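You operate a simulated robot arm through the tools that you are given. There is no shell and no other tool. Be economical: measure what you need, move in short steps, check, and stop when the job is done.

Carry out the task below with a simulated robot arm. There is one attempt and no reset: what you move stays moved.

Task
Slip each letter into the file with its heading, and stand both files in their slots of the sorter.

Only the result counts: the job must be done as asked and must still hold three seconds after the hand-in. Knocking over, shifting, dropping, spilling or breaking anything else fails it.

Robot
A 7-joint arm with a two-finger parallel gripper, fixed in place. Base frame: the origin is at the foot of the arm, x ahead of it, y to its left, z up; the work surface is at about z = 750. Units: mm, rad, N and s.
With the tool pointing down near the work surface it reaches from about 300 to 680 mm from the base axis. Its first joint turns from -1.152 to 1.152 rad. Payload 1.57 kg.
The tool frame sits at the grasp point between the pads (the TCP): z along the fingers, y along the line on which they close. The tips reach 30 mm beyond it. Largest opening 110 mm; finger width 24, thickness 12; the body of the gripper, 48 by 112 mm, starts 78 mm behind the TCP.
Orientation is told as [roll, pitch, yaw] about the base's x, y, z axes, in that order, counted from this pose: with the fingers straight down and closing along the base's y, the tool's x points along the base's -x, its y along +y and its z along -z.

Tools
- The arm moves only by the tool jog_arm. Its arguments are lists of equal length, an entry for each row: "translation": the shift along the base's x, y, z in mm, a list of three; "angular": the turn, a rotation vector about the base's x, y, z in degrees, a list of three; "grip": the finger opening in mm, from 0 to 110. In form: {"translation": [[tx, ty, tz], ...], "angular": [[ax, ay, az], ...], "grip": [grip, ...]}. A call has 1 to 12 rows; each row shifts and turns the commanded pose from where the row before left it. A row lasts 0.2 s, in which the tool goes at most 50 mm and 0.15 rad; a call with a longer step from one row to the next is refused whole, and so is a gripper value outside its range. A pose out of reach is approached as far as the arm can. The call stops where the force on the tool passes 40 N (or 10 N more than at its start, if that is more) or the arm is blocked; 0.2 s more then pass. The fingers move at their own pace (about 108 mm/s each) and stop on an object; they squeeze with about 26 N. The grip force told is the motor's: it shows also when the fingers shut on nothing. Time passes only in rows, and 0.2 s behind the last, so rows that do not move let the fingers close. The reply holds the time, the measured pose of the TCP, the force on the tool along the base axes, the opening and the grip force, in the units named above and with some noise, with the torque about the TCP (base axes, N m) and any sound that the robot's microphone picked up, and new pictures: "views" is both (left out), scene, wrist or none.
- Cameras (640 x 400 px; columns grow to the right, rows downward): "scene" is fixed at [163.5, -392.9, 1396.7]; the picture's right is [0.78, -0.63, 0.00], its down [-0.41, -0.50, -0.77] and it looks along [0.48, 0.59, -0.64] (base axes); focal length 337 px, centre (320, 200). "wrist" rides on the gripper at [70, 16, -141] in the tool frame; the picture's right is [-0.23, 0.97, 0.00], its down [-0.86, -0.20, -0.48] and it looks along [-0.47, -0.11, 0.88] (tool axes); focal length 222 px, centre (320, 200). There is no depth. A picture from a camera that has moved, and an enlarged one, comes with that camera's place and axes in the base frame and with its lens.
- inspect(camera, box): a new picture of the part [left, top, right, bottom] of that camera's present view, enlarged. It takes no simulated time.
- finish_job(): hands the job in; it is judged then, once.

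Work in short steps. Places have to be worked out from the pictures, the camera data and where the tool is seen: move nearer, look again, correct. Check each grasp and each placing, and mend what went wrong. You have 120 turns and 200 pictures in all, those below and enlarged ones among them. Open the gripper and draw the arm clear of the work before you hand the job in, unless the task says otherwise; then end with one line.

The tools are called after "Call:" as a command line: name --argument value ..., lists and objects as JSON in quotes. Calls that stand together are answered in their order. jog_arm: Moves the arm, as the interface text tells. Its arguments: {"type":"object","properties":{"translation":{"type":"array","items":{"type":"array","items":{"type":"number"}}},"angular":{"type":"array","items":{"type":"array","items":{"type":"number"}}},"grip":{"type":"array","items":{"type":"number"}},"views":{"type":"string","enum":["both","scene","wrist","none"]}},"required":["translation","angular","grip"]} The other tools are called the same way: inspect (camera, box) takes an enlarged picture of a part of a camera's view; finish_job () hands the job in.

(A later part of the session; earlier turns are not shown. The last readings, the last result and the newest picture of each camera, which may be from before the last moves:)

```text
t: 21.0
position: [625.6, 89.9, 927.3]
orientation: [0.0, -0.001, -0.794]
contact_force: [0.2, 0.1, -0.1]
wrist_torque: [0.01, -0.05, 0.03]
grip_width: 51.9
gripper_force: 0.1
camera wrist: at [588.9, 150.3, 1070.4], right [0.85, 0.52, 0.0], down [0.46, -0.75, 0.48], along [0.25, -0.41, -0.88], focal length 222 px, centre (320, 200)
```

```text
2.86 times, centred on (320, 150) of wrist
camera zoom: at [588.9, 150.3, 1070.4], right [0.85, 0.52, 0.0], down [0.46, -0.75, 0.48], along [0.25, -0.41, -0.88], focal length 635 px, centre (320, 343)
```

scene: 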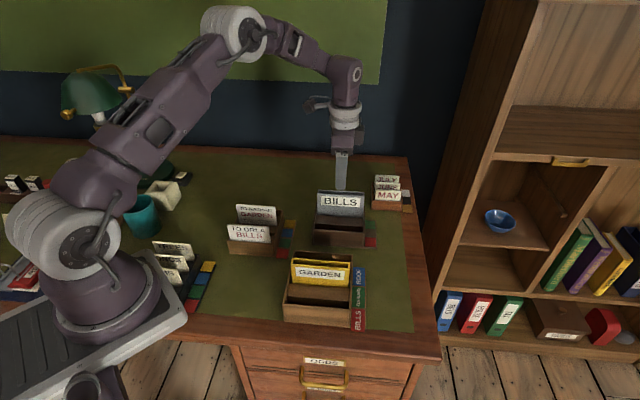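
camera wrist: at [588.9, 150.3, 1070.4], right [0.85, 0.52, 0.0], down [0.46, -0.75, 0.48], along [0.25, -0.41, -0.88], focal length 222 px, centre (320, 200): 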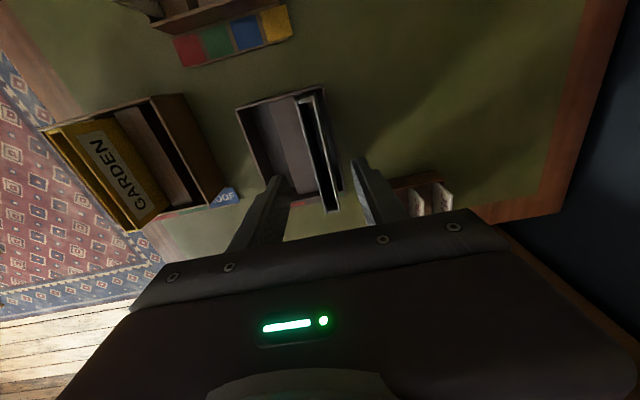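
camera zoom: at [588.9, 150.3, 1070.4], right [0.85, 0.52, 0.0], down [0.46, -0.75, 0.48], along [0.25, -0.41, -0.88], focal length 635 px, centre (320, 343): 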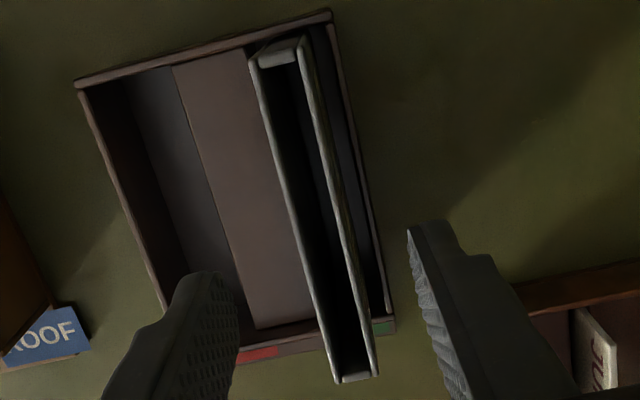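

BILLS file is centred under the TCP (top z ≈ 865). Lowering to z≈853 and gripping, keeping tips above the tray's wall.

Call:
jog_arm --translation '[[0, 0, -30], [0, 0, -30], [0, 0, -14], [0, 0, 0], [0, 0, 0], [0, 0, 0]]' --angular '[[0, 0, 0], [0, 0, 0], [0, 0, 0], [0, 0, 0], [0, 0, 0], [0, 0, 0]]' --grip '[52, 52, 52, 20, 10, 10]' --views "none"

Call:
jog_arm --translation '[[0, 0, 20], [0, 0, 30], [0, 0, 30], [0, 0, 30], [0, 0, 0]]' --angular '[[0, 0, 0], [0, 0, 0], [0, 0, 0], [0, 0, 0], [0, 0, 0]]' --grip '[10, 10, 10, 10, 10]'

Call:
inspect --camera "scene" --box '[280, 140, 400, 240]'

```text
t: 22.4
position: [626.1, 90.3, 852.6]
orientation: [0.001, -0.001, -0.793]
contact_force: [-0.7, 0.3, 0.5]
wrist_torque: [0.02, -0.01, -0.02]
grip_width: 17.6
gripper_force: 26.2
```

```text
t: 23.6
position: [623.8, 90.6, 963.5]
orientation: [0.0, 0.0, -0.792]
contact_force: [0.0, -0.7, -0.8]
wrist_torque: [0.0, -0.02, -0.01]
grip_width: 17.6
gripper_force: 26.2
camera wrist: at [587.5, 150.2, 1105.8], right [0.85, 0.52, 0.0], down [0.46, -0.75, 0.48], along [0.25, -0.41, -0.88], focal length 222 px, centre (320, 200)
```

scene: 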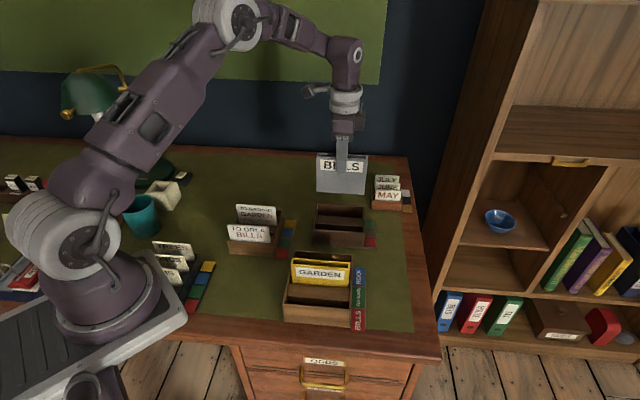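
wrist: 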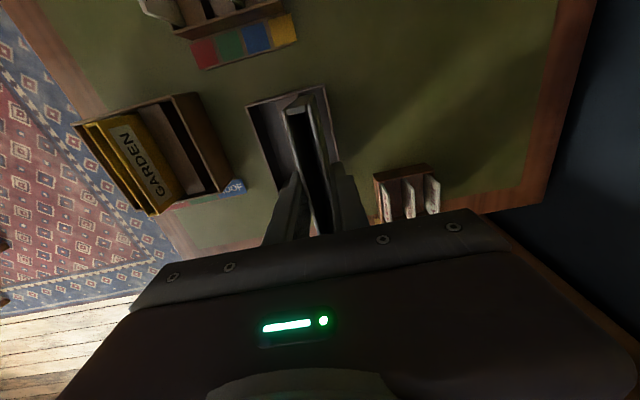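

```text
4.00 times, centred on (340, 190) of scene
camera zoom: at [163.6, -392.9, 1396.7], right [0.78, -0.63, 0.0], down [-0.41, -0.5, -0.77], along [0.48, 0.59, -0.64], focal length 1348 px, centre (240, 240)
```

zoom: 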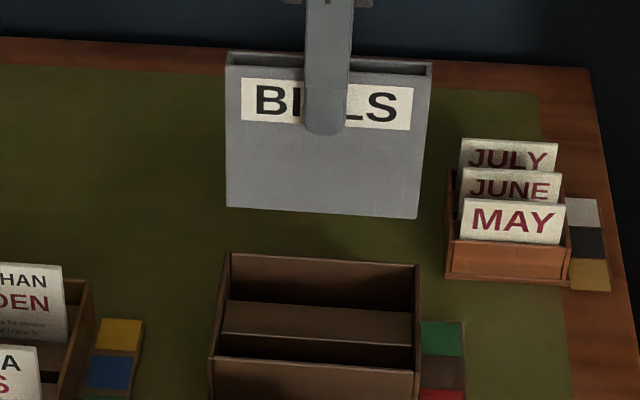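

BILLS is held level. Raising to clear the GARDEN file, carrying to the front (BILLS) slot and stopping just above the walls.

Call:
jog_arm --translation '[[0, 0, 45], [-31.8, -26.4, 0], [-31.8, -26.5, 0], [-31.8, -26.4, 0], [-31.8, -26.5, 0], [-31.8, -26.4, 0], [-31.9, -26.5, 0], [-31.9, -26.5, 0], [0, 0, -40], [0, 0, -38], [0, 0, 0], [0, 0, 0]]' --angular '[[0, 0, 0], [0, 0, 0], [0, 0, 0], [0, 0, 0], [0, 0, 0], [0, 0, 0], [0, 0, 0], [0, 0, 0], [0, 0, 0], [0, 0, 0], [0, 0, 0], [0, 0, 0]]' --grip '[10, 10, 10, 10, 10, 10, 10, 10, 10, 10, 10, 10]' --views "none"

Call:
inspect --camera "scene" --box '[265, 220, 375, 330]'

Call:
inspect --camera "wrist" --box '[220, 50, 420, 220]'

```text
t: 26.2
position: [404.7, -95.6, 930.4]
orientation: [0.002, 0.0, -0.794]
contact_force: [-0.4, 0.1, -0.7]
wrist_torque: [-0.04, 0.01, -0.01]
grip_width: 17.8
gripper_force: 26.0
```

```text
3.64 times, centred on (320, 275) of scene
camera zoom: at [163.6, -392.9, 1396.7], right [0.78, -0.63, 0.0], down [-0.41, -0.5, -0.77], along [0.48, 0.59, -0.64], focal length 1225 px, centre (320, -73)
```

zoom: 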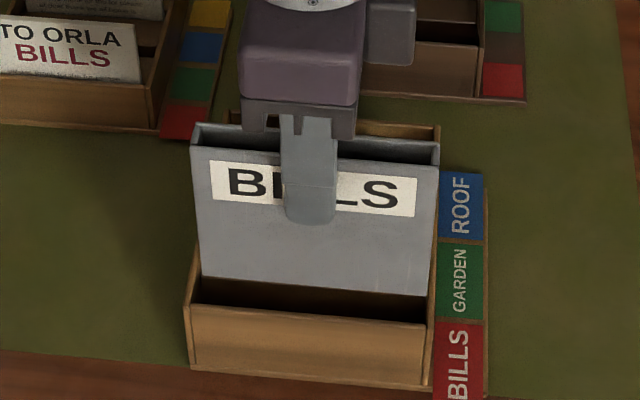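

```text
2.35 times, centred on (320, 135) of wrist
camera zoom: at [366.5, -34.7, 1072.9], right [0.85, 0.52, 0.0], down [0.46, -0.75, 0.48], along [0.25, -0.41, -0.88], focal length 523 px, centre (320, 353)
```

zoom: 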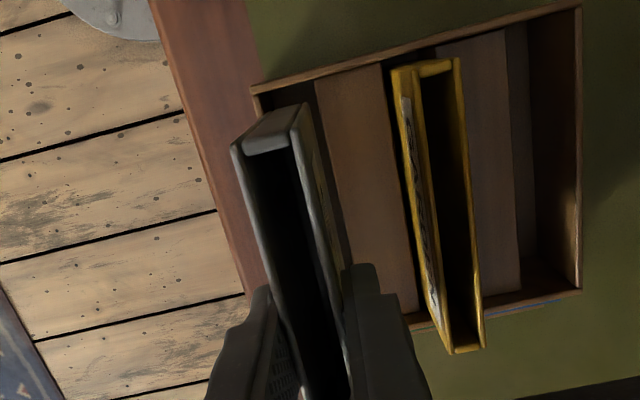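

Position good; about 1.5 mm left to even the side gaps, then lower in stages.

Call:
jog_arm --translation '[[-1.1, 1.1, 0], [0, 0, -6], [0, 0, -6], [0, 0, -6], [0, 0, -6], [0, 0, -6], [0, 0, 0]]' --angular '[[0, 0, 0], [0, 0, 0], [0, 0, 0], [0, 0, 0], [0, 0, 0], [0, 0, 0], [0, 0, 0]]' --grip '[10, 10, 10, 10, 10, 10, 10]' --views "none"

Call:
inspect --camera "scene" --box '[265, 220, 375, 330]'

```text
t: 27.8
position: [402.7, -94.3, 903.0]
orientation: [-0.001, -0.001, -0.791]
contact_force: [-0.3, 0.9, -0.9]
wrist_torque: [0.0, 0.0, 0.01]
grip_width: 17.4
gripper_force: 25.8
```

```text
3.64 times, centred on (320, 275) of scene
camera zoom: at [163.6, -392.9, 1396.7], right [0.78, -0.63, 0.0], down [-0.41, -0.5, -0.77], along [0.48, 0.59, -0.64], focal length 1225 px, centre (320, -73)
```

zoom: 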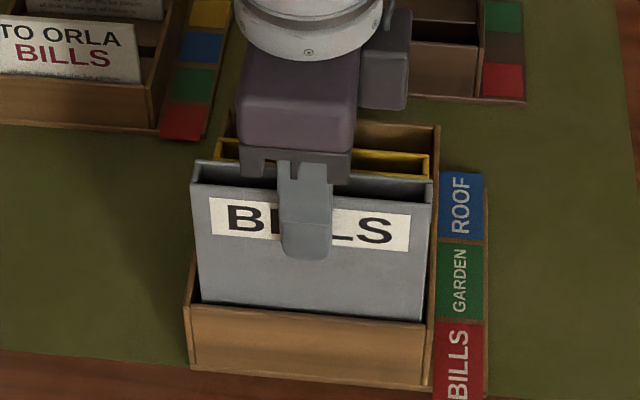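

No contact, entering the slot. Continuing.

Call:
jog_arm --translation '[[0, 0, -6], [0, 0, -6], [0, 0, -6], [0, 0, -6], [0, 0, -6], [0, 0, -6], [0, 0, -5], [0, 0, 0]]' --angular '[[0, 0, 0], [0, 0, 0], [0, 0, 0], [0, 0, 0], [0, 0, 0], [0, 0, 0], [0, 0, 0], [0, 0, 0]]' --grip '[10, 10, 10, 10, 10, 10, 10, 10]' --views "none"

Call:
inspect --camera "scene" --box '[265, 220, 375, 330]'

```text
t: 29.6
position: [401.7, -94.1, 860.7]
orientation: [0.0, 0.0, -0.793]
contact_force: [0.1, -0.3, -0.8]
wrist_torque: [0.0, -0.02, -0.01]
grip_width: 17.6
gripper_force: 26.3
```

```text
3.64 times, centred on (320, 275) of scene
camera zoom: at [163.6, -392.9, 1396.7], right [0.78, -0.63, 0.0], down [-0.41, -0.5, -0.77], along [0.48, 0.59, -0.64], focal length 1225 px, centre (320, -73)
```

zoom: 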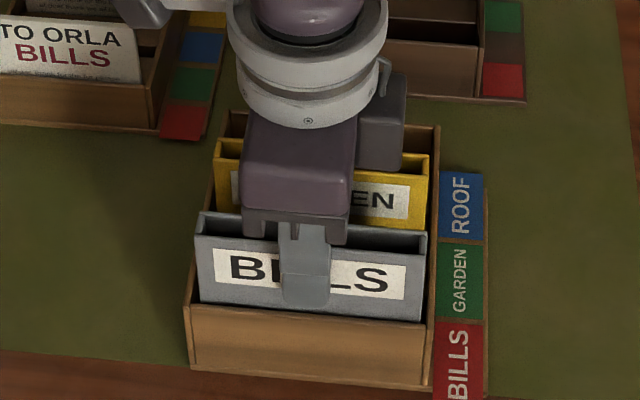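

Inside the slot with no load. Lowering 4 mm more, releasing and rising.

Call:
jog_arm --translation '[[0, 0, -4], [0, 0, 0], [0, 0, 0], [0, 0, 0]]' --angular '[[0, 0, 0], [0, 0, 0], [0, 0, 0], [0, 0, 0]]' --grip '[10, 24, 40, 40]' --views "none"

Call:
jog_arm --translation '[[0, 0, 30], [0, 0, 40], [0, 0, 40], [10, 10, 40], [10, 10, 0], [0, 0, 0]]' --angular '[[0, 0, 0], [0, 0, 0], [0, 0, 0], [0, 0, 0], [0, 0, 0], [0, 0, 0]]' --grip '[40, 40, 60, 80, 80, 80]'

Call:
inspect --camera "wrist" --box '[230, 65, 410, 195]'

Call:
inspect --camera "scene" --box '[265, 220, 375, 330]'

```text
t: 30.6
position: [402.2, -94.3, 858.0]
orientation: [0.001, 0.001, -0.792]
contact_force: [0.4, 0.6, -1.0]
wrist_torque: [0.02, 0.03, -0.02]
grip_width: 39.9
gripper_force: 0.1
```

```text
t: 32.0
position: [421.8, -72.0, 1007.2]
orientation: [0.0, 0.0, -0.793]
contact_force: [0.5, 0.8, 0.7]
wrist_torque: [0.01, -0.01, -0.01]
grip_width: 79.8
gripper_force: 0.1
camera wrist: at [384.5, -11.6, 1148.7], right [0.85, 0.52, 0.0], down [0.46, -0.75, 0.48], along [0.25, -0.41, -0.88], focal length 222 px, centre (320, 200)
```

scene: 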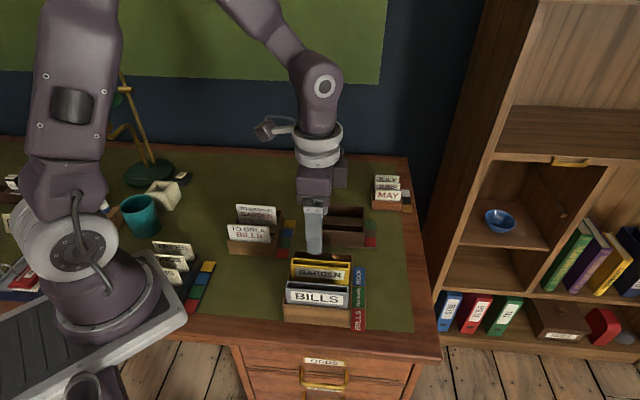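
wrist: 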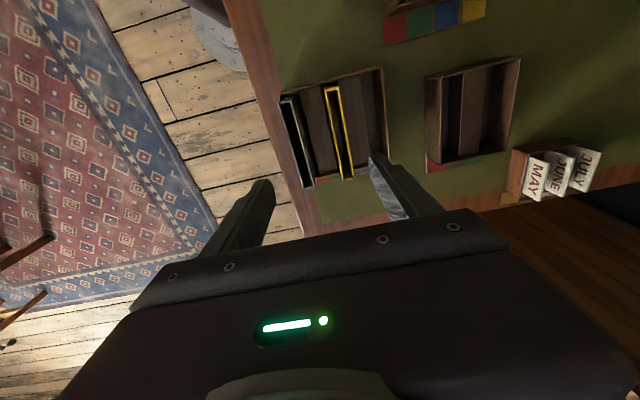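

```text
3.08 times, centred on (320, 130) of wrist
camera zoom: at [384.5, -11.6, 1148.7], right [0.85, 0.52, 0.0], down [0.46, -0.75, 0.48], along [0.25, -0.41, -0.88], focal length 684 px, centre (320, 415)
```

zoom: 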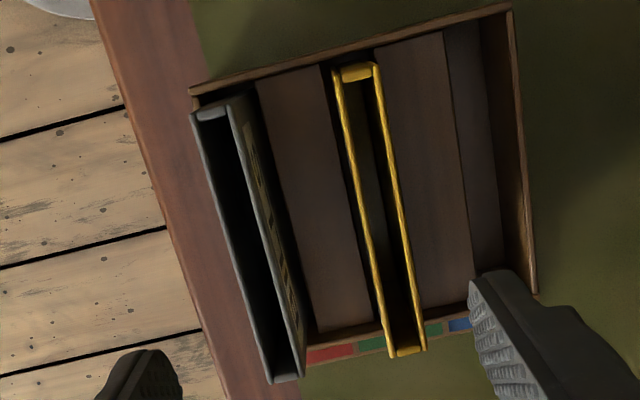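

```text
3.64 times, centred on (320, 275) of scene
camera zoom: at [163.5, -392.9, 1396.7], right [0.78, -0.63, 0.0], down [-0.41, -0.5, -0.77], along [0.48, 0.59, -0.64], focal length 1225 px, centre (320, -73)
```

zoom: 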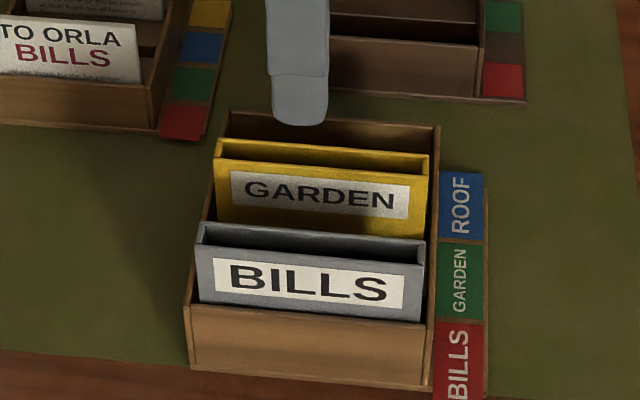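

Both files stand in their slots. Now the letters: hovering over the GARDEN (Nathan) letter to measure it.

Call:
jog_arm --translation '[[2.3, 45, 0], [2.3, 45, 0], [2.3, 45, 0], [2.3, 45, 0], [2.4, 45, 0], [2.4, 46, 0], [0, 0, -30], [0, 0, 0]]' --angular '[[0, 0, 0], [0, 0, 0], [0, 0, 0], [0, 0, 0], [0, 0, 0], [0, 0, 0], [0, 0, 0], [0, 0, 0]]' --grip '[80, 70, 60, 50, 40, 40, 40, 40]'

Call:
inspect --camera "wrist" --box '[240, 65, 400, 195]'

```text
t: 33.8
position: [435.5, 196.0, 977.8]
orientation: [0.0, 0.002, -0.793]
contact_force: [0.2, 0.6, -0.1]
wrist_torque: [0.02, -0.02, 0.0]
grip_width: 39.9
gripper_force: 0.1
camera wrist: at [398.5, 256.1, 1119.9], right [0.85, 0.52, 0.0], down [0.46, -0.75, 0.48], along [0.25, -0.41, -0.88], focal length 222 px, centre (320, 200)
```

scene: 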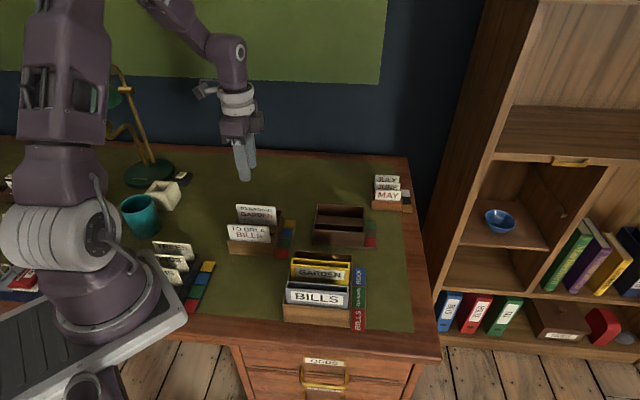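
wrist: 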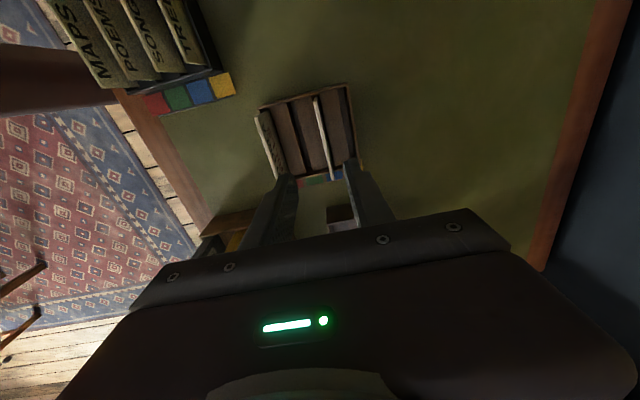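

```text
3.08 times, centred on (320, 130) of wrist
camera zoom: at [398.5, 256.1, 1119.9], right [0.85, 0.52, 0.0], down [0.46, -0.75, 0.48], along [0.25, -0.41, -0.88], focal length 684 px, centre (320, 415)
```

zoom: 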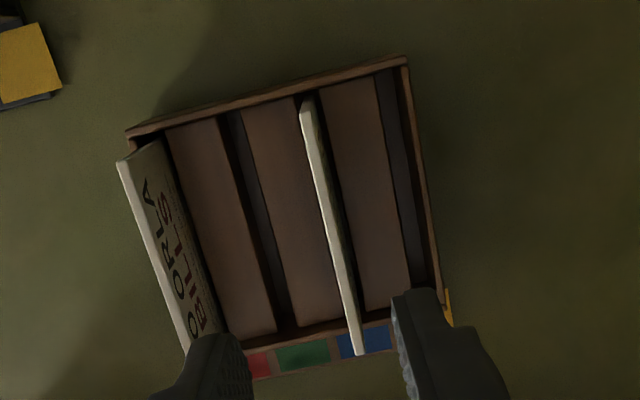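

Nathan's letter is ~6 mm behind and 4 mm left of the TCP. Correcting, lowering to z≈852 and gripping its top edge.

Call:
jog_arm --translation '[[1.3, 7.3, -36], [0, 0, -40], [0, 0, -30], [0, 0, -20], [0, 0, 0], [0, 0, 0], [0, 0, 0]]' --angular '[[0, 0, -1], [0, 0, 0], [0, 0, 0], [0, 0, 0], [0, 0, 0], [0, 0, 0], [0, 0, 0]]' --grip '[40, 40, 40, 40, 20, 0, 0]'

Call:
inspect --camera "scene" --box '[220, 180, 310, 265]'

```text
t: 35.4
position: [437.2, 203.6, 851.5]
orientation: [-0.001, -0.001, -0.809]
contact_force: [0.3, 0.7, -0.6]
wrist_torque: [0.02, -0.02, 0.0]
grip_width: 3.6
gripper_force: 24.9
camera wrist: at [401.5, 264.4, 993.4], right [0.86, 0.51, 0.0], down [0.44, -0.76, 0.48], along [0.24, -0.41, -0.88], focal length 222 px, centre (320, 200)
```

scene: 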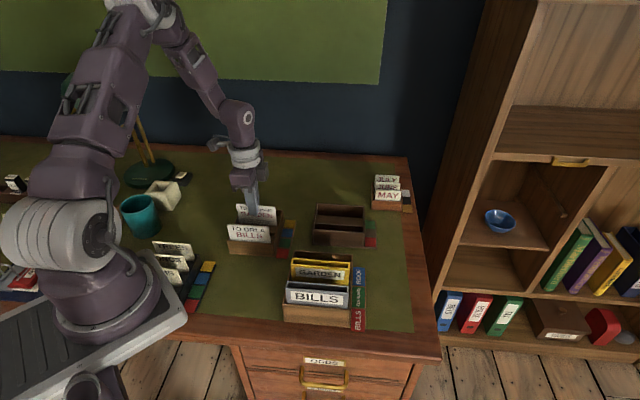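
wrist: 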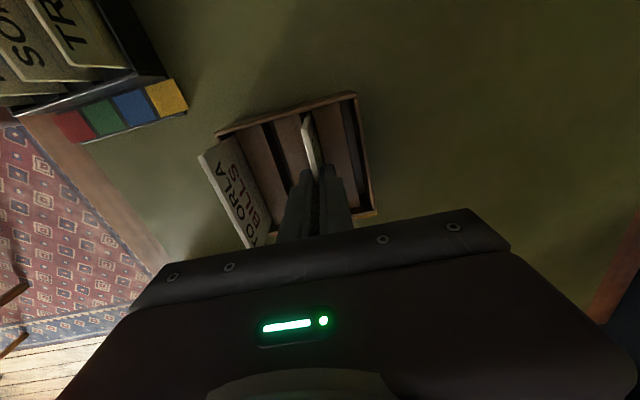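

```text
4.71 times, centred on (265, 222) of scene
camera zoom: at [163.5, -392.9, 1396.7], right [0.78, -0.63, 0.0], down [-0.41, -0.5, -0.77], along [0.48, 0.59, -0.64], focal length 1585 px, centre (579, 94)
```

zoom: 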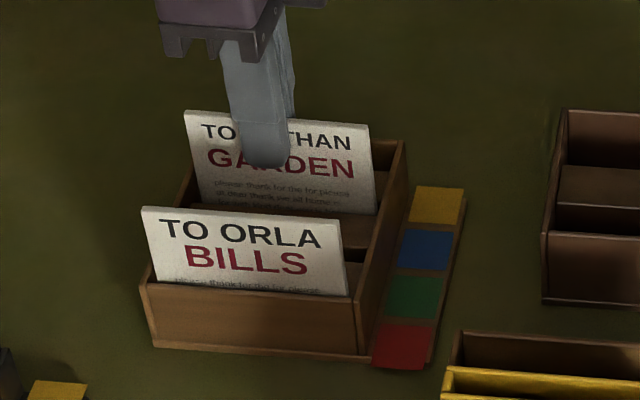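

Letter gripped (3.6 mm). Lifting 130 mm and checking how it hangs.

Call:
jog_arm --translation '[[0, 0, 20], [0, 0, 35], [0, 0, 40], [0, 0, 40], [0, 0, 0]]' --angular '[[0, 0, 0], [0, 0, 0], [0, 0, 0], [0, 0, 1], [0, 0, 0]]' --grip '[0, 0, 0, 0, 0]'

Call:
inspect --camera "scene" --box '[210, 130, 310, 255]'

Call:
inspect --camera "wrist" --box '[240, 65, 400, 195]'

```text
t: 36.6
position: [437.6, 206.5, 986.5]
orientation: [0.0, 0.0, -0.792]
contact_force: [0.4, -0.1, -0.5]
wrist_torque: [0.0, 0.02, 0.04]
grip_width: 3.7
gripper_force: 24.0
camera wrist: at [400.5, 265.8, 1127.5], right [0.85, 0.52, 0.0], down [0.46, -0.75, 0.48], along [0.25, -0.41, -0.88], focal length 222 px, centre (320, 200)
```

scene: 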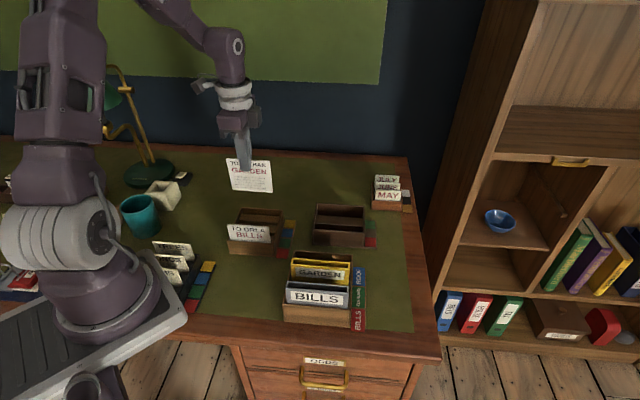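
wrist: 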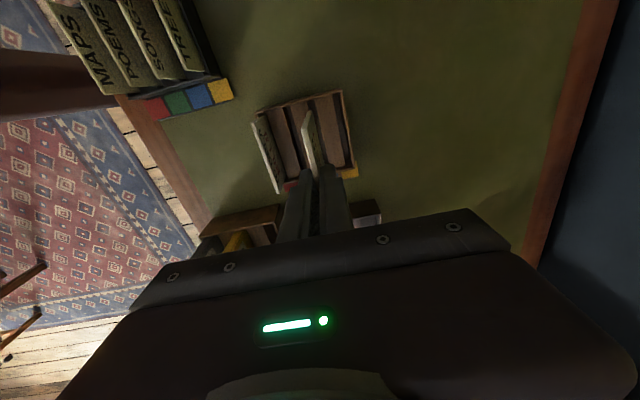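

```text
3.20 times, centred on (260, 192) of scene
camera zoom: at [163.5, -392.9, 1396.7], right [0.78, -0.63, 0.0], down [-0.41, -0.5, -0.77], along [0.48, 0.59, -0.64], focal length 1078 px, centre (512, 224)
```

zoom: 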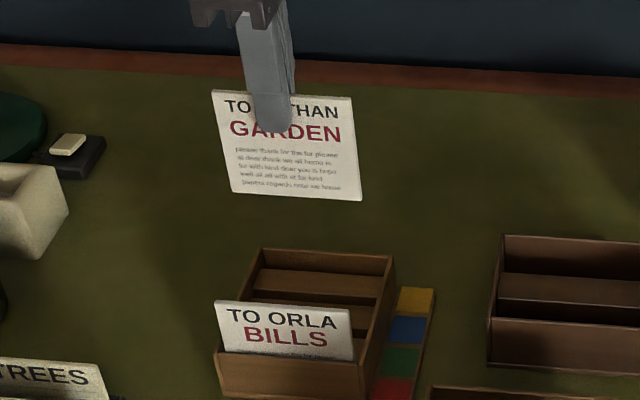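

```text
3.08 times, centred on (320, 130) of wrist
camera zoom: at [400.5, 265.8, 1127.5], right [0.85, 0.52, 0.0], down [0.46, -0.75, 0.48], along [0.25, -0.41, -0.88], focal length 684 px, centre (320, 415)
```

zoom: 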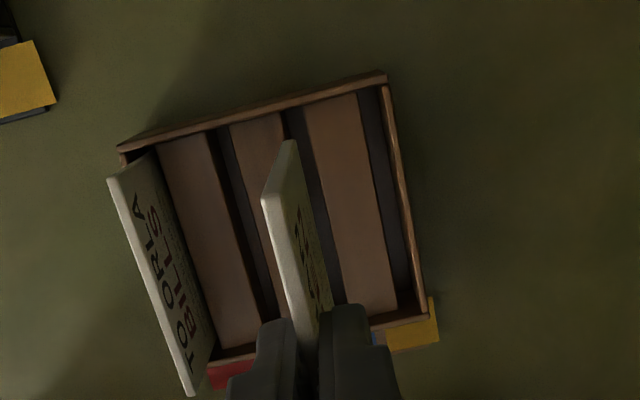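

Letter hangs level, its centre ~2.5 mm right of the TCP. Carrying it above the GARDEN file and checking alignment before inserting.

Call:
jog_arm --translation '[[0.2, -42.9, 10], [0.2, -42.9, 0], [0.2, -42.9, 0], [0.2, -42.9, 0], [0.3, -42.9, 0], [0.3, -42.9, 0], [0, 0, -12], [0, 0, 0]]' --angular '[[0, 0, 0], [0, 0, 0], [0, 0, 0], [0, 0, 0], [0, 0, 0], [0, 0, 0], [0, 0, 0], [0, 0, 0]]' --grip '[0, 0, 0, 0, 0, 0, 0, 0]'

Call:
inspect --camera "scene" --box '[270, 190, 370, 310]'

Call:
inspect --camera "wrist" --box '[240, 75, 400, 205]'

```text
t: 38.4
position: [437.7, -53.6, 984.7]
orientation: [0.0, -0.001, -0.792]
contact_force: [-0.2, 0.3, 0.6]
wrist_torque: [-0.08, -0.01, -0.03]
grip_width: 3.8
gripper_force: 24.5
camera wrist: at [401.4, 5.9, 1126.4], right [0.85, 0.52, 0.0], down [0.46, -0.75, 0.48], along [0.25, -0.41, -0.88], focal length 222 px, centre (320, 200)
```

scene: 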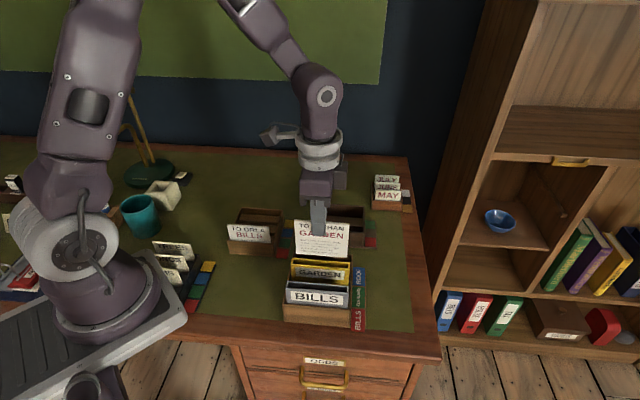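
wrist: 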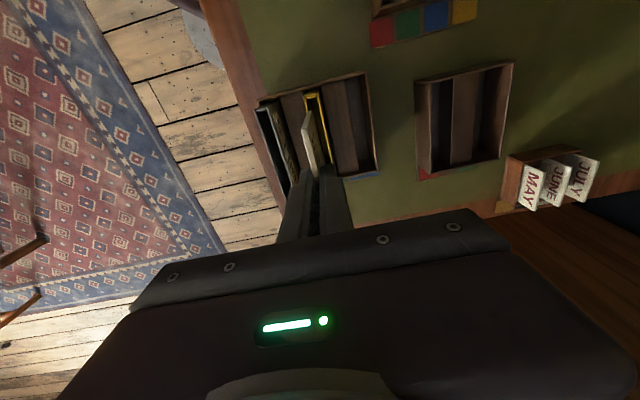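

```text
3.33 times, centred on (320, 250) of scene
camera zoom: at [163.5, -392.9, 1396.7], right [0.78, -0.63, 0.0], down [-0.41, -0.5, -0.77], along [0.48, 0.59, -0.64], focal length 1123 px, centre (320, 33)
```

zoom: 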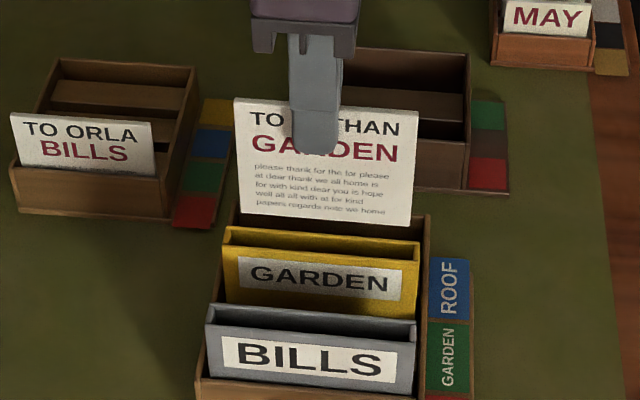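

```text
3.08 times, centred on (320, 140) of wrist
camera zoom: at [401.4, 5.9, 1126.4], right [0.85, 0.52, 0.0], down [0.46, -0.75, 0.48], along [0.25, -0.41, -0.88], focal length 684 px, centre (320, 385)
```

zoom: 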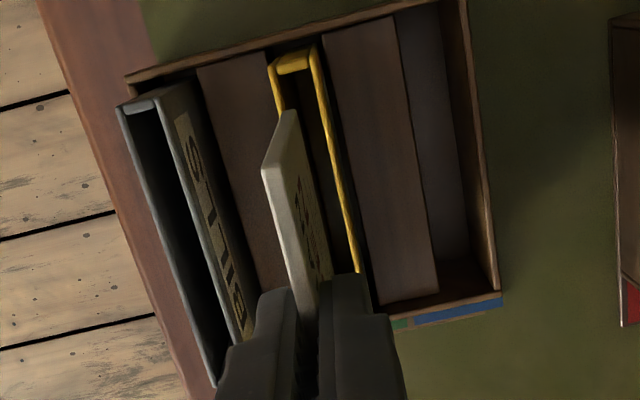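

The pocket centre is ~2.7 mm behind the letter. Correcting and lowering until the letter's edge is right at the file's mouth.

Call:
jog_arm --translation '[[1.2, 2.6, 0], [0, 0, -10], [0, 0, -8], [0, 0, 0]]' --angular '[[0, 0, 0], [0, 0, 0], [0, 0, 0], [0, 0, 0]]' --grip '[0, 0, 0, 0]' --views "none"

Call:
inspect --camera "wrist" --box '[270, 75, 370, 175]'

Call:
inspect --camera "scene" --box '[280, 210, 360, 290]'

```text
t: 39.4
position: [439.4, -50.8, 964.9]
orientation: [0.0, 0.0, -0.793]
contact_force: [0.4, 1.3, -0.8]
wrist_torque: [-0.01, -0.05, 0.01]
grip_width: 3.8
gripper_force: 23.9
```

```text
4.00 times, centred on (320, 125) of wrist
camera zoom: at [402.4, 9.3, 1107.5], right [0.85, 0.52, 0.0], down [0.46, -0.75, 0.48], along [0.25, -0.41, -0.88], focal length 888 px, centre (320, 500)
```

zoom: 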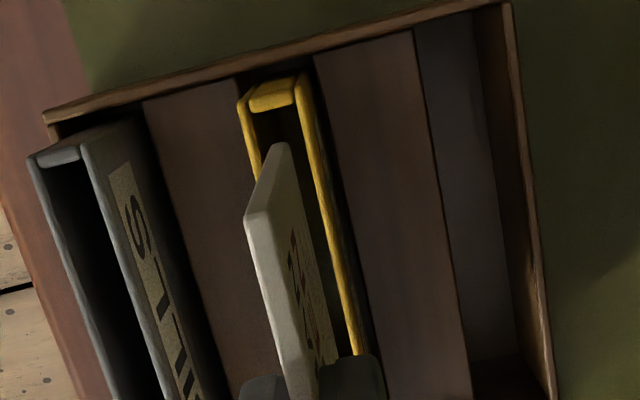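

```text
5.00 times, centred on (320, 250) of scene
camera zoom: at [163.5, -392.9, 1396.7], right [0.78, -0.63, 0.0], down [-0.41, -0.5, -0.77], along [0.48, 0.59, -0.64], focal length 1684 px, centre (320, -50)
```

zoom: 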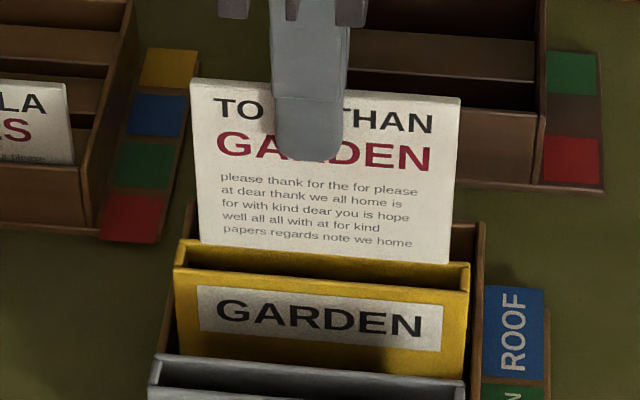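

Alignment within a millimetre. Lowering the letter into the pocket, stopping with fingertips above the file's rim.

Call:
jog_arm --translation '[[0, 0, -6], [0, 0, -6], [0, 0, -6], [0, 0, -8], [0, 0, -8], [0, 0, 0]]' --angular '[[0, 0, 0], [0, 0, 0], [0, 0, 0], [0, 0, 0], [0, 0, 0], [0, 0, 0]]' --grip '[0, 0, 0, 0, 0, 0]' --views "none"

Call:
inspect --camera "wrist" --box '[270, 75, 370, 175]'

Call:
inspect --camera "scene" --box '[280, 210, 360, 290]'

```text
t: 40.8
position: [439.6, -49.9, 931.9]
orientation: [0.0, -0.001, -0.792]
contact_force: [0.2, 0.2, 0.1]
wrist_torque: [0.0, 0.0, 0.02]
grip_width: 3.5
gripper_force: 25.1
```

```text
4.00 times, centred on (320, 125) of wrist
camera zoom: at [401.8, 9.0, 1073.6], right [0.85, 0.52, 0.0], down [0.46, -0.75, 0.48], along [0.25, -0.41, -0.88], focal length 888 px, centre (320, 500)
```

zoom: 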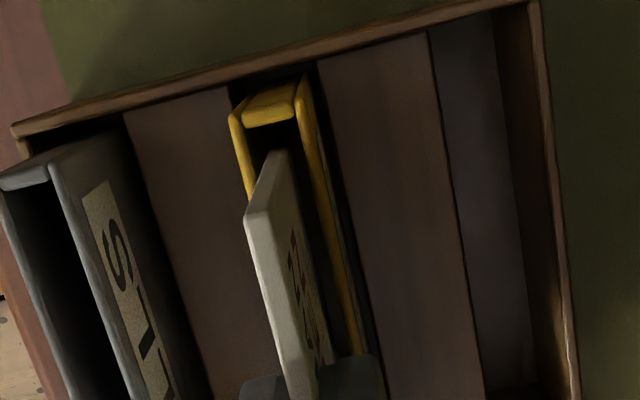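

```text
5.00 times, centred on (320, 250) of scene
camera zoom: at [163.5, -392.9, 1396.7], right [0.78, -0.63, 0.0], down [-0.41, -0.5, -0.77], along [0.48, 0.59, -0.64], focal length 1684 px, centre (320, -50)
```

zoom: 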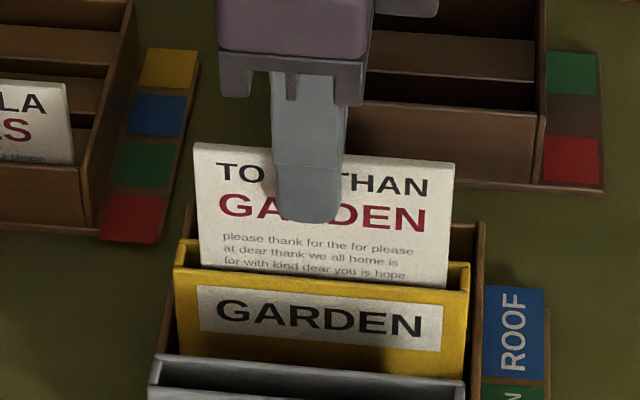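

It's sliding into the pocket cleanly. Going down 30 mm more, then releasing to let it drop the rest.

Call:
jog_arm --translation '[[0, 0, -8], [0, 0, -8], [0, 0, -8], [0, 0, -6], [0, 0, 0]]' --angular '[[0, 0, 0], [0, 0, 0], [0, 0, 0], [0, 0, 0], [0, 0, 0]]' --grip '[0, 0, 0, 0, 0]' --views "none"

Call:
jog_arm --translation '[[0, 0, 0], [0, 0, 0], [0, 0, 0], [0, 0, 0]]' --angular '[[0, 0, 0], [0, 0, 0], [0, 0, 0], [0, 0, 0]]' --grip '[10, 24, 30, 30]' --views "none"

Call:
inspect --camera "scene" --box '[280, 210, 360, 290]'

```text
t: 42.0
position: [440.1, -50.5, 902.3]
orientation: [0.001, 0.003, -0.792]
contact_force: [0.0, 0.5, 0.0]
wrist_torque: [-0.02, -0.01, -0.01]
grip_width: 3.5
gripper_force: 24.7
```

```text
t: 43.0
position: [440.3, -51.2, 900.3]
orientation: [-0.001, 0.0, -0.794]
contact_force: [0.9, 0.1, -0.3]
wrist_torque: [0.03, 0.02, 0.02]
grip_width: 29.9
gripper_force: 0.1
```

```text
5.00 times, centred on (320, 250) of scene
camera zoom: at [163.5, -392.9, 1396.7], right [0.78, -0.63, 0.0], down [-0.41, -0.5, -0.77], along [0.48, 0.59, -0.64], focal length 1684 px, centre (320, -50)
```

zoom: 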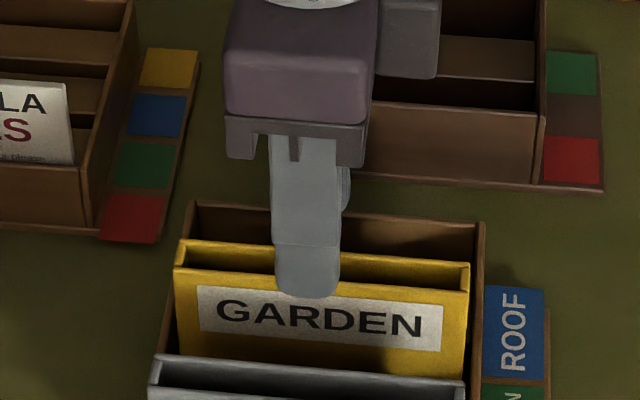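

Nathan's letter is fully inside the GARDEN file. Rising and going over the BILLS (Orla) letter.

Call:
jog_arm --translation '[[0, 0, 38], [0, 0, 39], [-10, 40.6, 0], [-10, 40.6, 0], [-10, 40.6, 0], [-10, 40.6, 0], [-10, 40.7, 0], [0, 0, 0]]' --angular '[[0, 0, 0], [0, 0, 0], [0, 0, 0], [0, 0, 0], [0, 0, 0], [0, 0, 0], [0, 0, 0], [0, 0, 0]]' --grip '[30, 30, 40, 40, 40, 40, 40, 40]'

Call:
inspect --camera "wrist" --box '[240, 65, 400, 195]'

Call:
inspect --camera "scene" --box '[270, 220, 370, 330]'

```text
t: 44.8
position: [388.9, 149.8, 979.4]
orientation: [0.001, 0.001, -0.793]
contact_force: [0.2, -0.6, 1.6]
wrist_torque: [0.02, 0.0, -0.01]
grip_width: 40.0
gripper_force: 0.2
camera wrist: at [351.4, 210.7, 1120.8], right [0.85, 0.52, 0.0], down [0.46, -0.75, 0.48], along [0.25, -0.41, -0.88], focal length 222 px, centre (320, 200)
```

scene: 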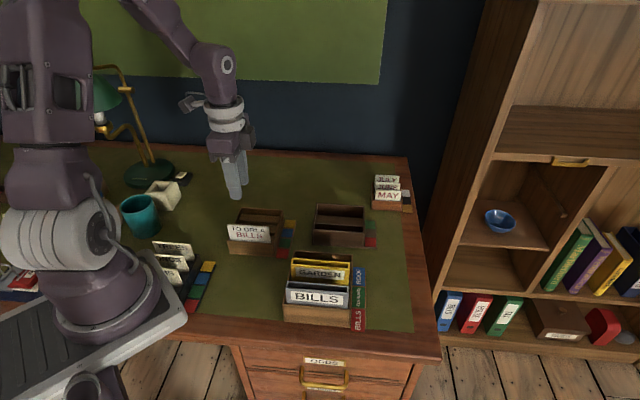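
wrist: 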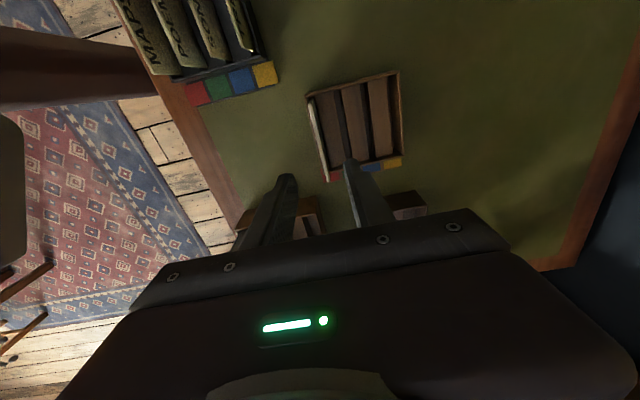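

```text
3.08 times, centred on (320, 130) of wrist
camera zoom: at [351.4, 210.7, 1120.8], right [0.85, 0.52, 0.0], down [0.46, -0.75, 0.48], along [0.25, -0.41, -0.88], focal length 684 px, centre (320, 415)
```

zoom: 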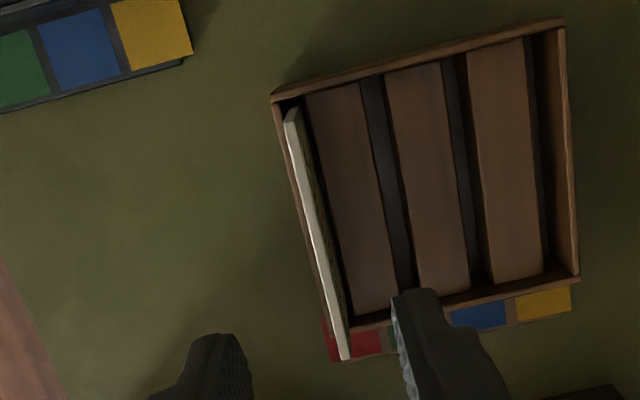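

```text
3.64 times, centred on (320, 275) of scene
camera zoom: at [163.5, -392.9, 1396.7], right [0.78, -0.63, 0.0], down [-0.41, -0.5, -0.77], along [0.48, 0.59, -0.64], focal length 1225 px, centre (320, -73)
```

zoom: 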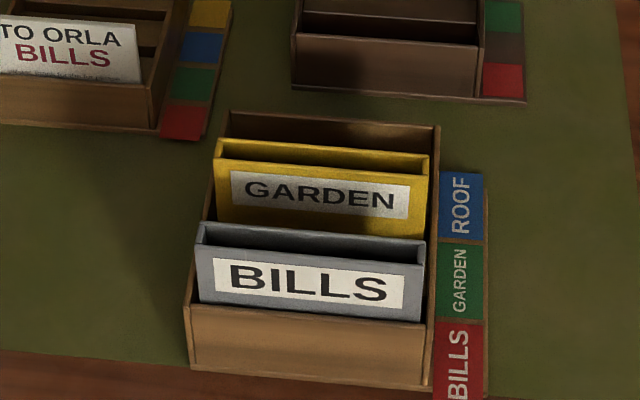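

Orla's letter is right under the TCP. Lowering and gripping.

Call:
jog_arm --translation '[[-0.7, 0.7, -36], [0, 0, -40], [0, 0, -30], [0, 0, -21], [0, 0, 0], [0, 0, 0], [0, 0, 0]]' --angular '[[0, 0, 0], [0, 0, 0], [0, 0, 0], [0, 0, 0], [0, 0, 0], [0, 0, 0], [0, 0, 0]]' --grip '[40, 40, 40, 40, 20, 0, 0]' --views "none"

Call:
inspect --camera "scene" --box '[215, 180, 315, 265]'

```text
t: 46.4
position: [389.6, 151.9, 853.4]
orientation: [-0.001, 0.001, -0.792]
contact_force: [-0.9, -1.1, -0.1]
wrist_torque: [-0.09, 0.05, 0.04]
grip_width: 3.6
gripper_force: 24.3
```

```text
4.71 times, centred on (265, 222) of scene
camera zoom: at [163.5, -392.9, 1396.7], right [0.78, -0.63, 0.0], down [-0.41, -0.5, -0.77], along [0.48, 0.59, -0.64], focal length 1585 px, centre (579, 94)
```

zoom: 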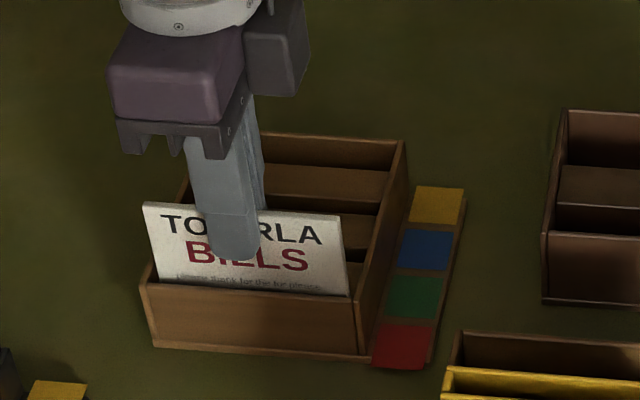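

Gripped at 3.6 mm. Lifting and carrying above the BILLS file.

Call:
jog_arm --translation '[[0, 0, 20], [0, 0, 40], [0, 0, 40], [0, 0, 42], [2.2, -41.2, 0], [2.2, -41.2, 0], [2.2, -41.2, 0], [2.2, -41.2, 0], [2.1, -41.1, 0], [2.1, -41, 0], [0, 0, -12], [0, 0, 0]]' --angular '[[0, 0, 0], [0, 0, 0], [0, 0, 0], [0, 0, 0], [0, 0, 0], [0, 0, 0], [0, 0, 0], [0, 0, 0], [0, 0, 0], [0, 0, 0], [0, 0, 0], [0, 0, 0]]' --grip '[0, 0, 0, 0, 0, 0, 0, 0, 0, 0, 0, 0]'

Call:
inspect --camera "wrist" --box '[240, 75, 400, 205]'

Call:
inspect --camera "scene" --box '[270, 205, 370, 325]'

```text
t: 49.0
position: [400.7, -92.7, 982.2]
orientation: [0.0, 0.0, -0.792]
contact_force: [0.0, 0.1, 0.1]
wrist_torque: [0.0, 0.02, 0.02]
grip_width: 3.2
gripper_force: 24.9
camera wrist: at [363.1, -33.9, 1124.1], right [0.85, 0.52, 0.0], down [0.46, -0.75, 0.48], along [0.25, -0.41, -0.88], focal length 222 px, centre (320, 200)
```

scene: 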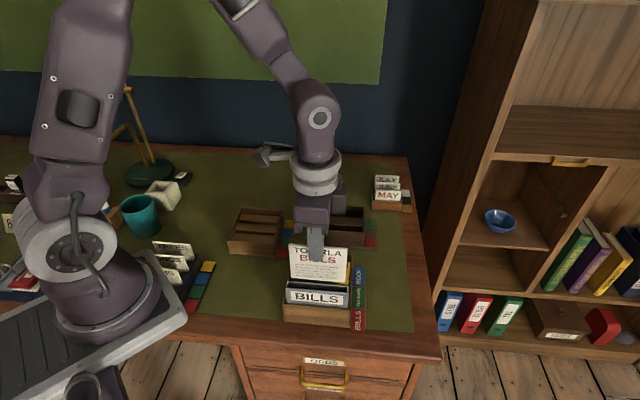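
wrist: 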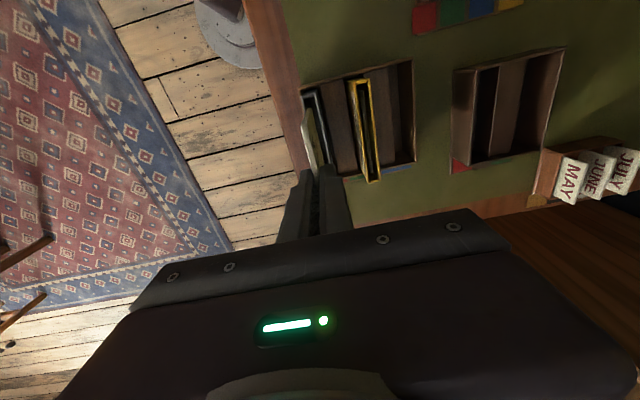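

```text
3.08 times, centred on (320, 140) of wrist
camera zoom: at [363.1, -33.9, 1124.1], right [0.85, 0.52, 0.0], down [0.46, -0.75, 0.48], along [0.25, -0.41, -0.88], focal length 684 px, centre (320, 385)
```

zoom: 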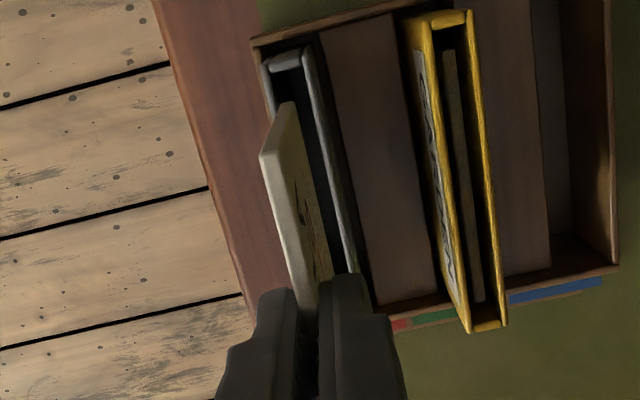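

```text
3.33 times, centred on (320, 265) of scene
camera zoom: at [163.5, -392.9, 1396.7], right [0.78, -0.63, 0.0], down [-0.41, -0.5, -0.77], along [0.48, 0.59, -0.64], focal length 1123 px, centre (320, -17)
```

zoom: 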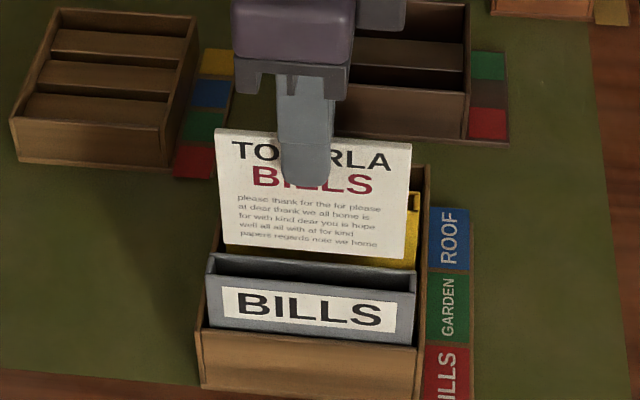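

Only ~1 mm and ~1.7 mm corrections needed. Applying and lowering to the file's mouth.

Call:
jog_arm --translation '[[-0.5, 1.9, 0], [0, 0, -8], [0, 0, -8], [0, 0, 0]]' --angular '[[0, 0, 0], [0, 0, 0], [0, 0, 0], [0, 0, 0]]' --grip '[0, 0, 0, 0]' --views "none"

Call:
inspect --camera "wrist" --box '[270, 75, 370, 175]'

Call:
inspect --camera "scene" --box '[280, 220, 360, 300]'

```text
t: 50.0
position: [402.2, -90.6, 966.5]
orientation: [-0.002, -0.001, -0.793]
contact_force: [-0.1, 0.4, 0.0]
wrist_torque: [-0.02, 0.0, 0.02]
grip_width: 3.8
gripper_force: 24.6
```

```text
4.00 times, centred on (320, 125) of wrist
camera zoom: at [364.2, -32.1, 1108.2], right [0.85, 0.52, 0.0], down [0.46, -0.75, 0.48], along [0.25, -0.41, -0.88], focal length 888 px, centre (320, 500)
```

zoom: 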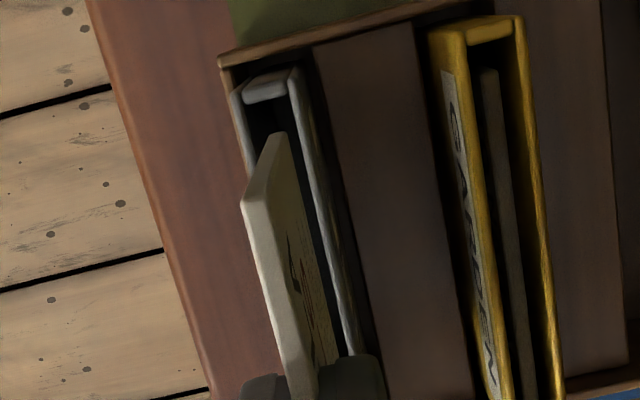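

```text
5.00 times, centred on (320, 260) of scene
camera zoom: at [163.5, -392.9, 1396.7], right [0.78, -0.63, 0.0], down [-0.41, -0.5, -0.77], along [0.48, 0.59, -0.64], focal length 1684 px, centre (320, -100)
```

zoom: 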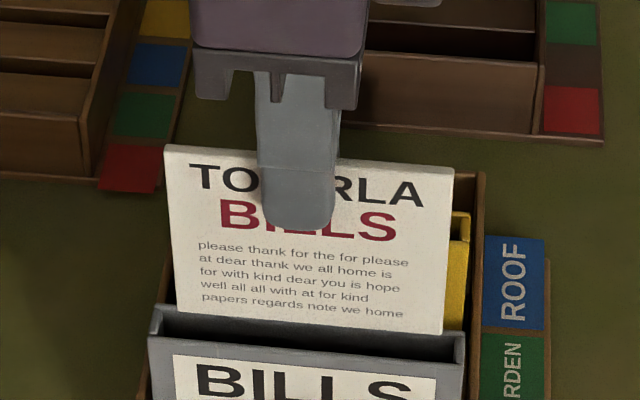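

Aligned within ~0.7 mm. Lowering into the pocket.

Call:
jog_arm --translation '[[-0.3, -0.3, -6], [0, 0, -6], [0, 0, -6], [0, 0, -8], [0, 0, -8], [0, 0, 0]]' --angular '[[0, 0, 0], [0, 0, 0], [0, 0, 0], [0, 0, 0], [0, 0, 0], [0, 0, 0]]' --grip '[0, 0, 0, 0, 0, 0]' --views "none"

Call:
inspect --camera "scene" --box '[280, 230, 360, 310]'

```text
t: 51.4
position: [401.5, -92.5, 932.5]
orientation: [0.001, 0.001, -0.794]
contact_force: [0.3, 0.2, 0.3]
wrist_torque: [-0.01, -0.04, -0.04]
grip_width: 3.4
gripper_force: 24.8
```

```text
5.00 times, centred on (320, 270) of scene
camera zoom: at [163.5, -392.9, 1396.7], right [0.78, -0.63, 0.0], down [-0.41, -0.5, -0.77], along [0.48, 0.59, -0.64], focal length 1684 px, centre (320, -150)
```

zoom: 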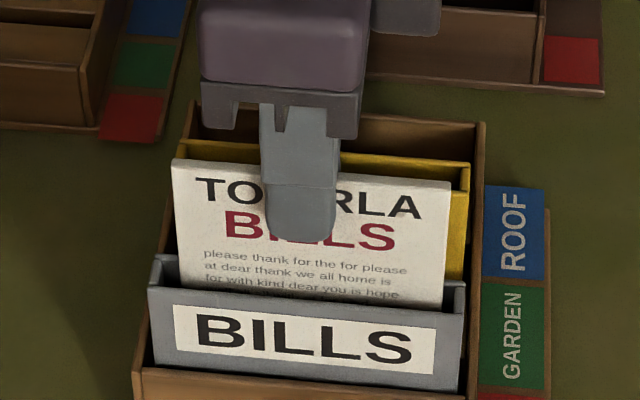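

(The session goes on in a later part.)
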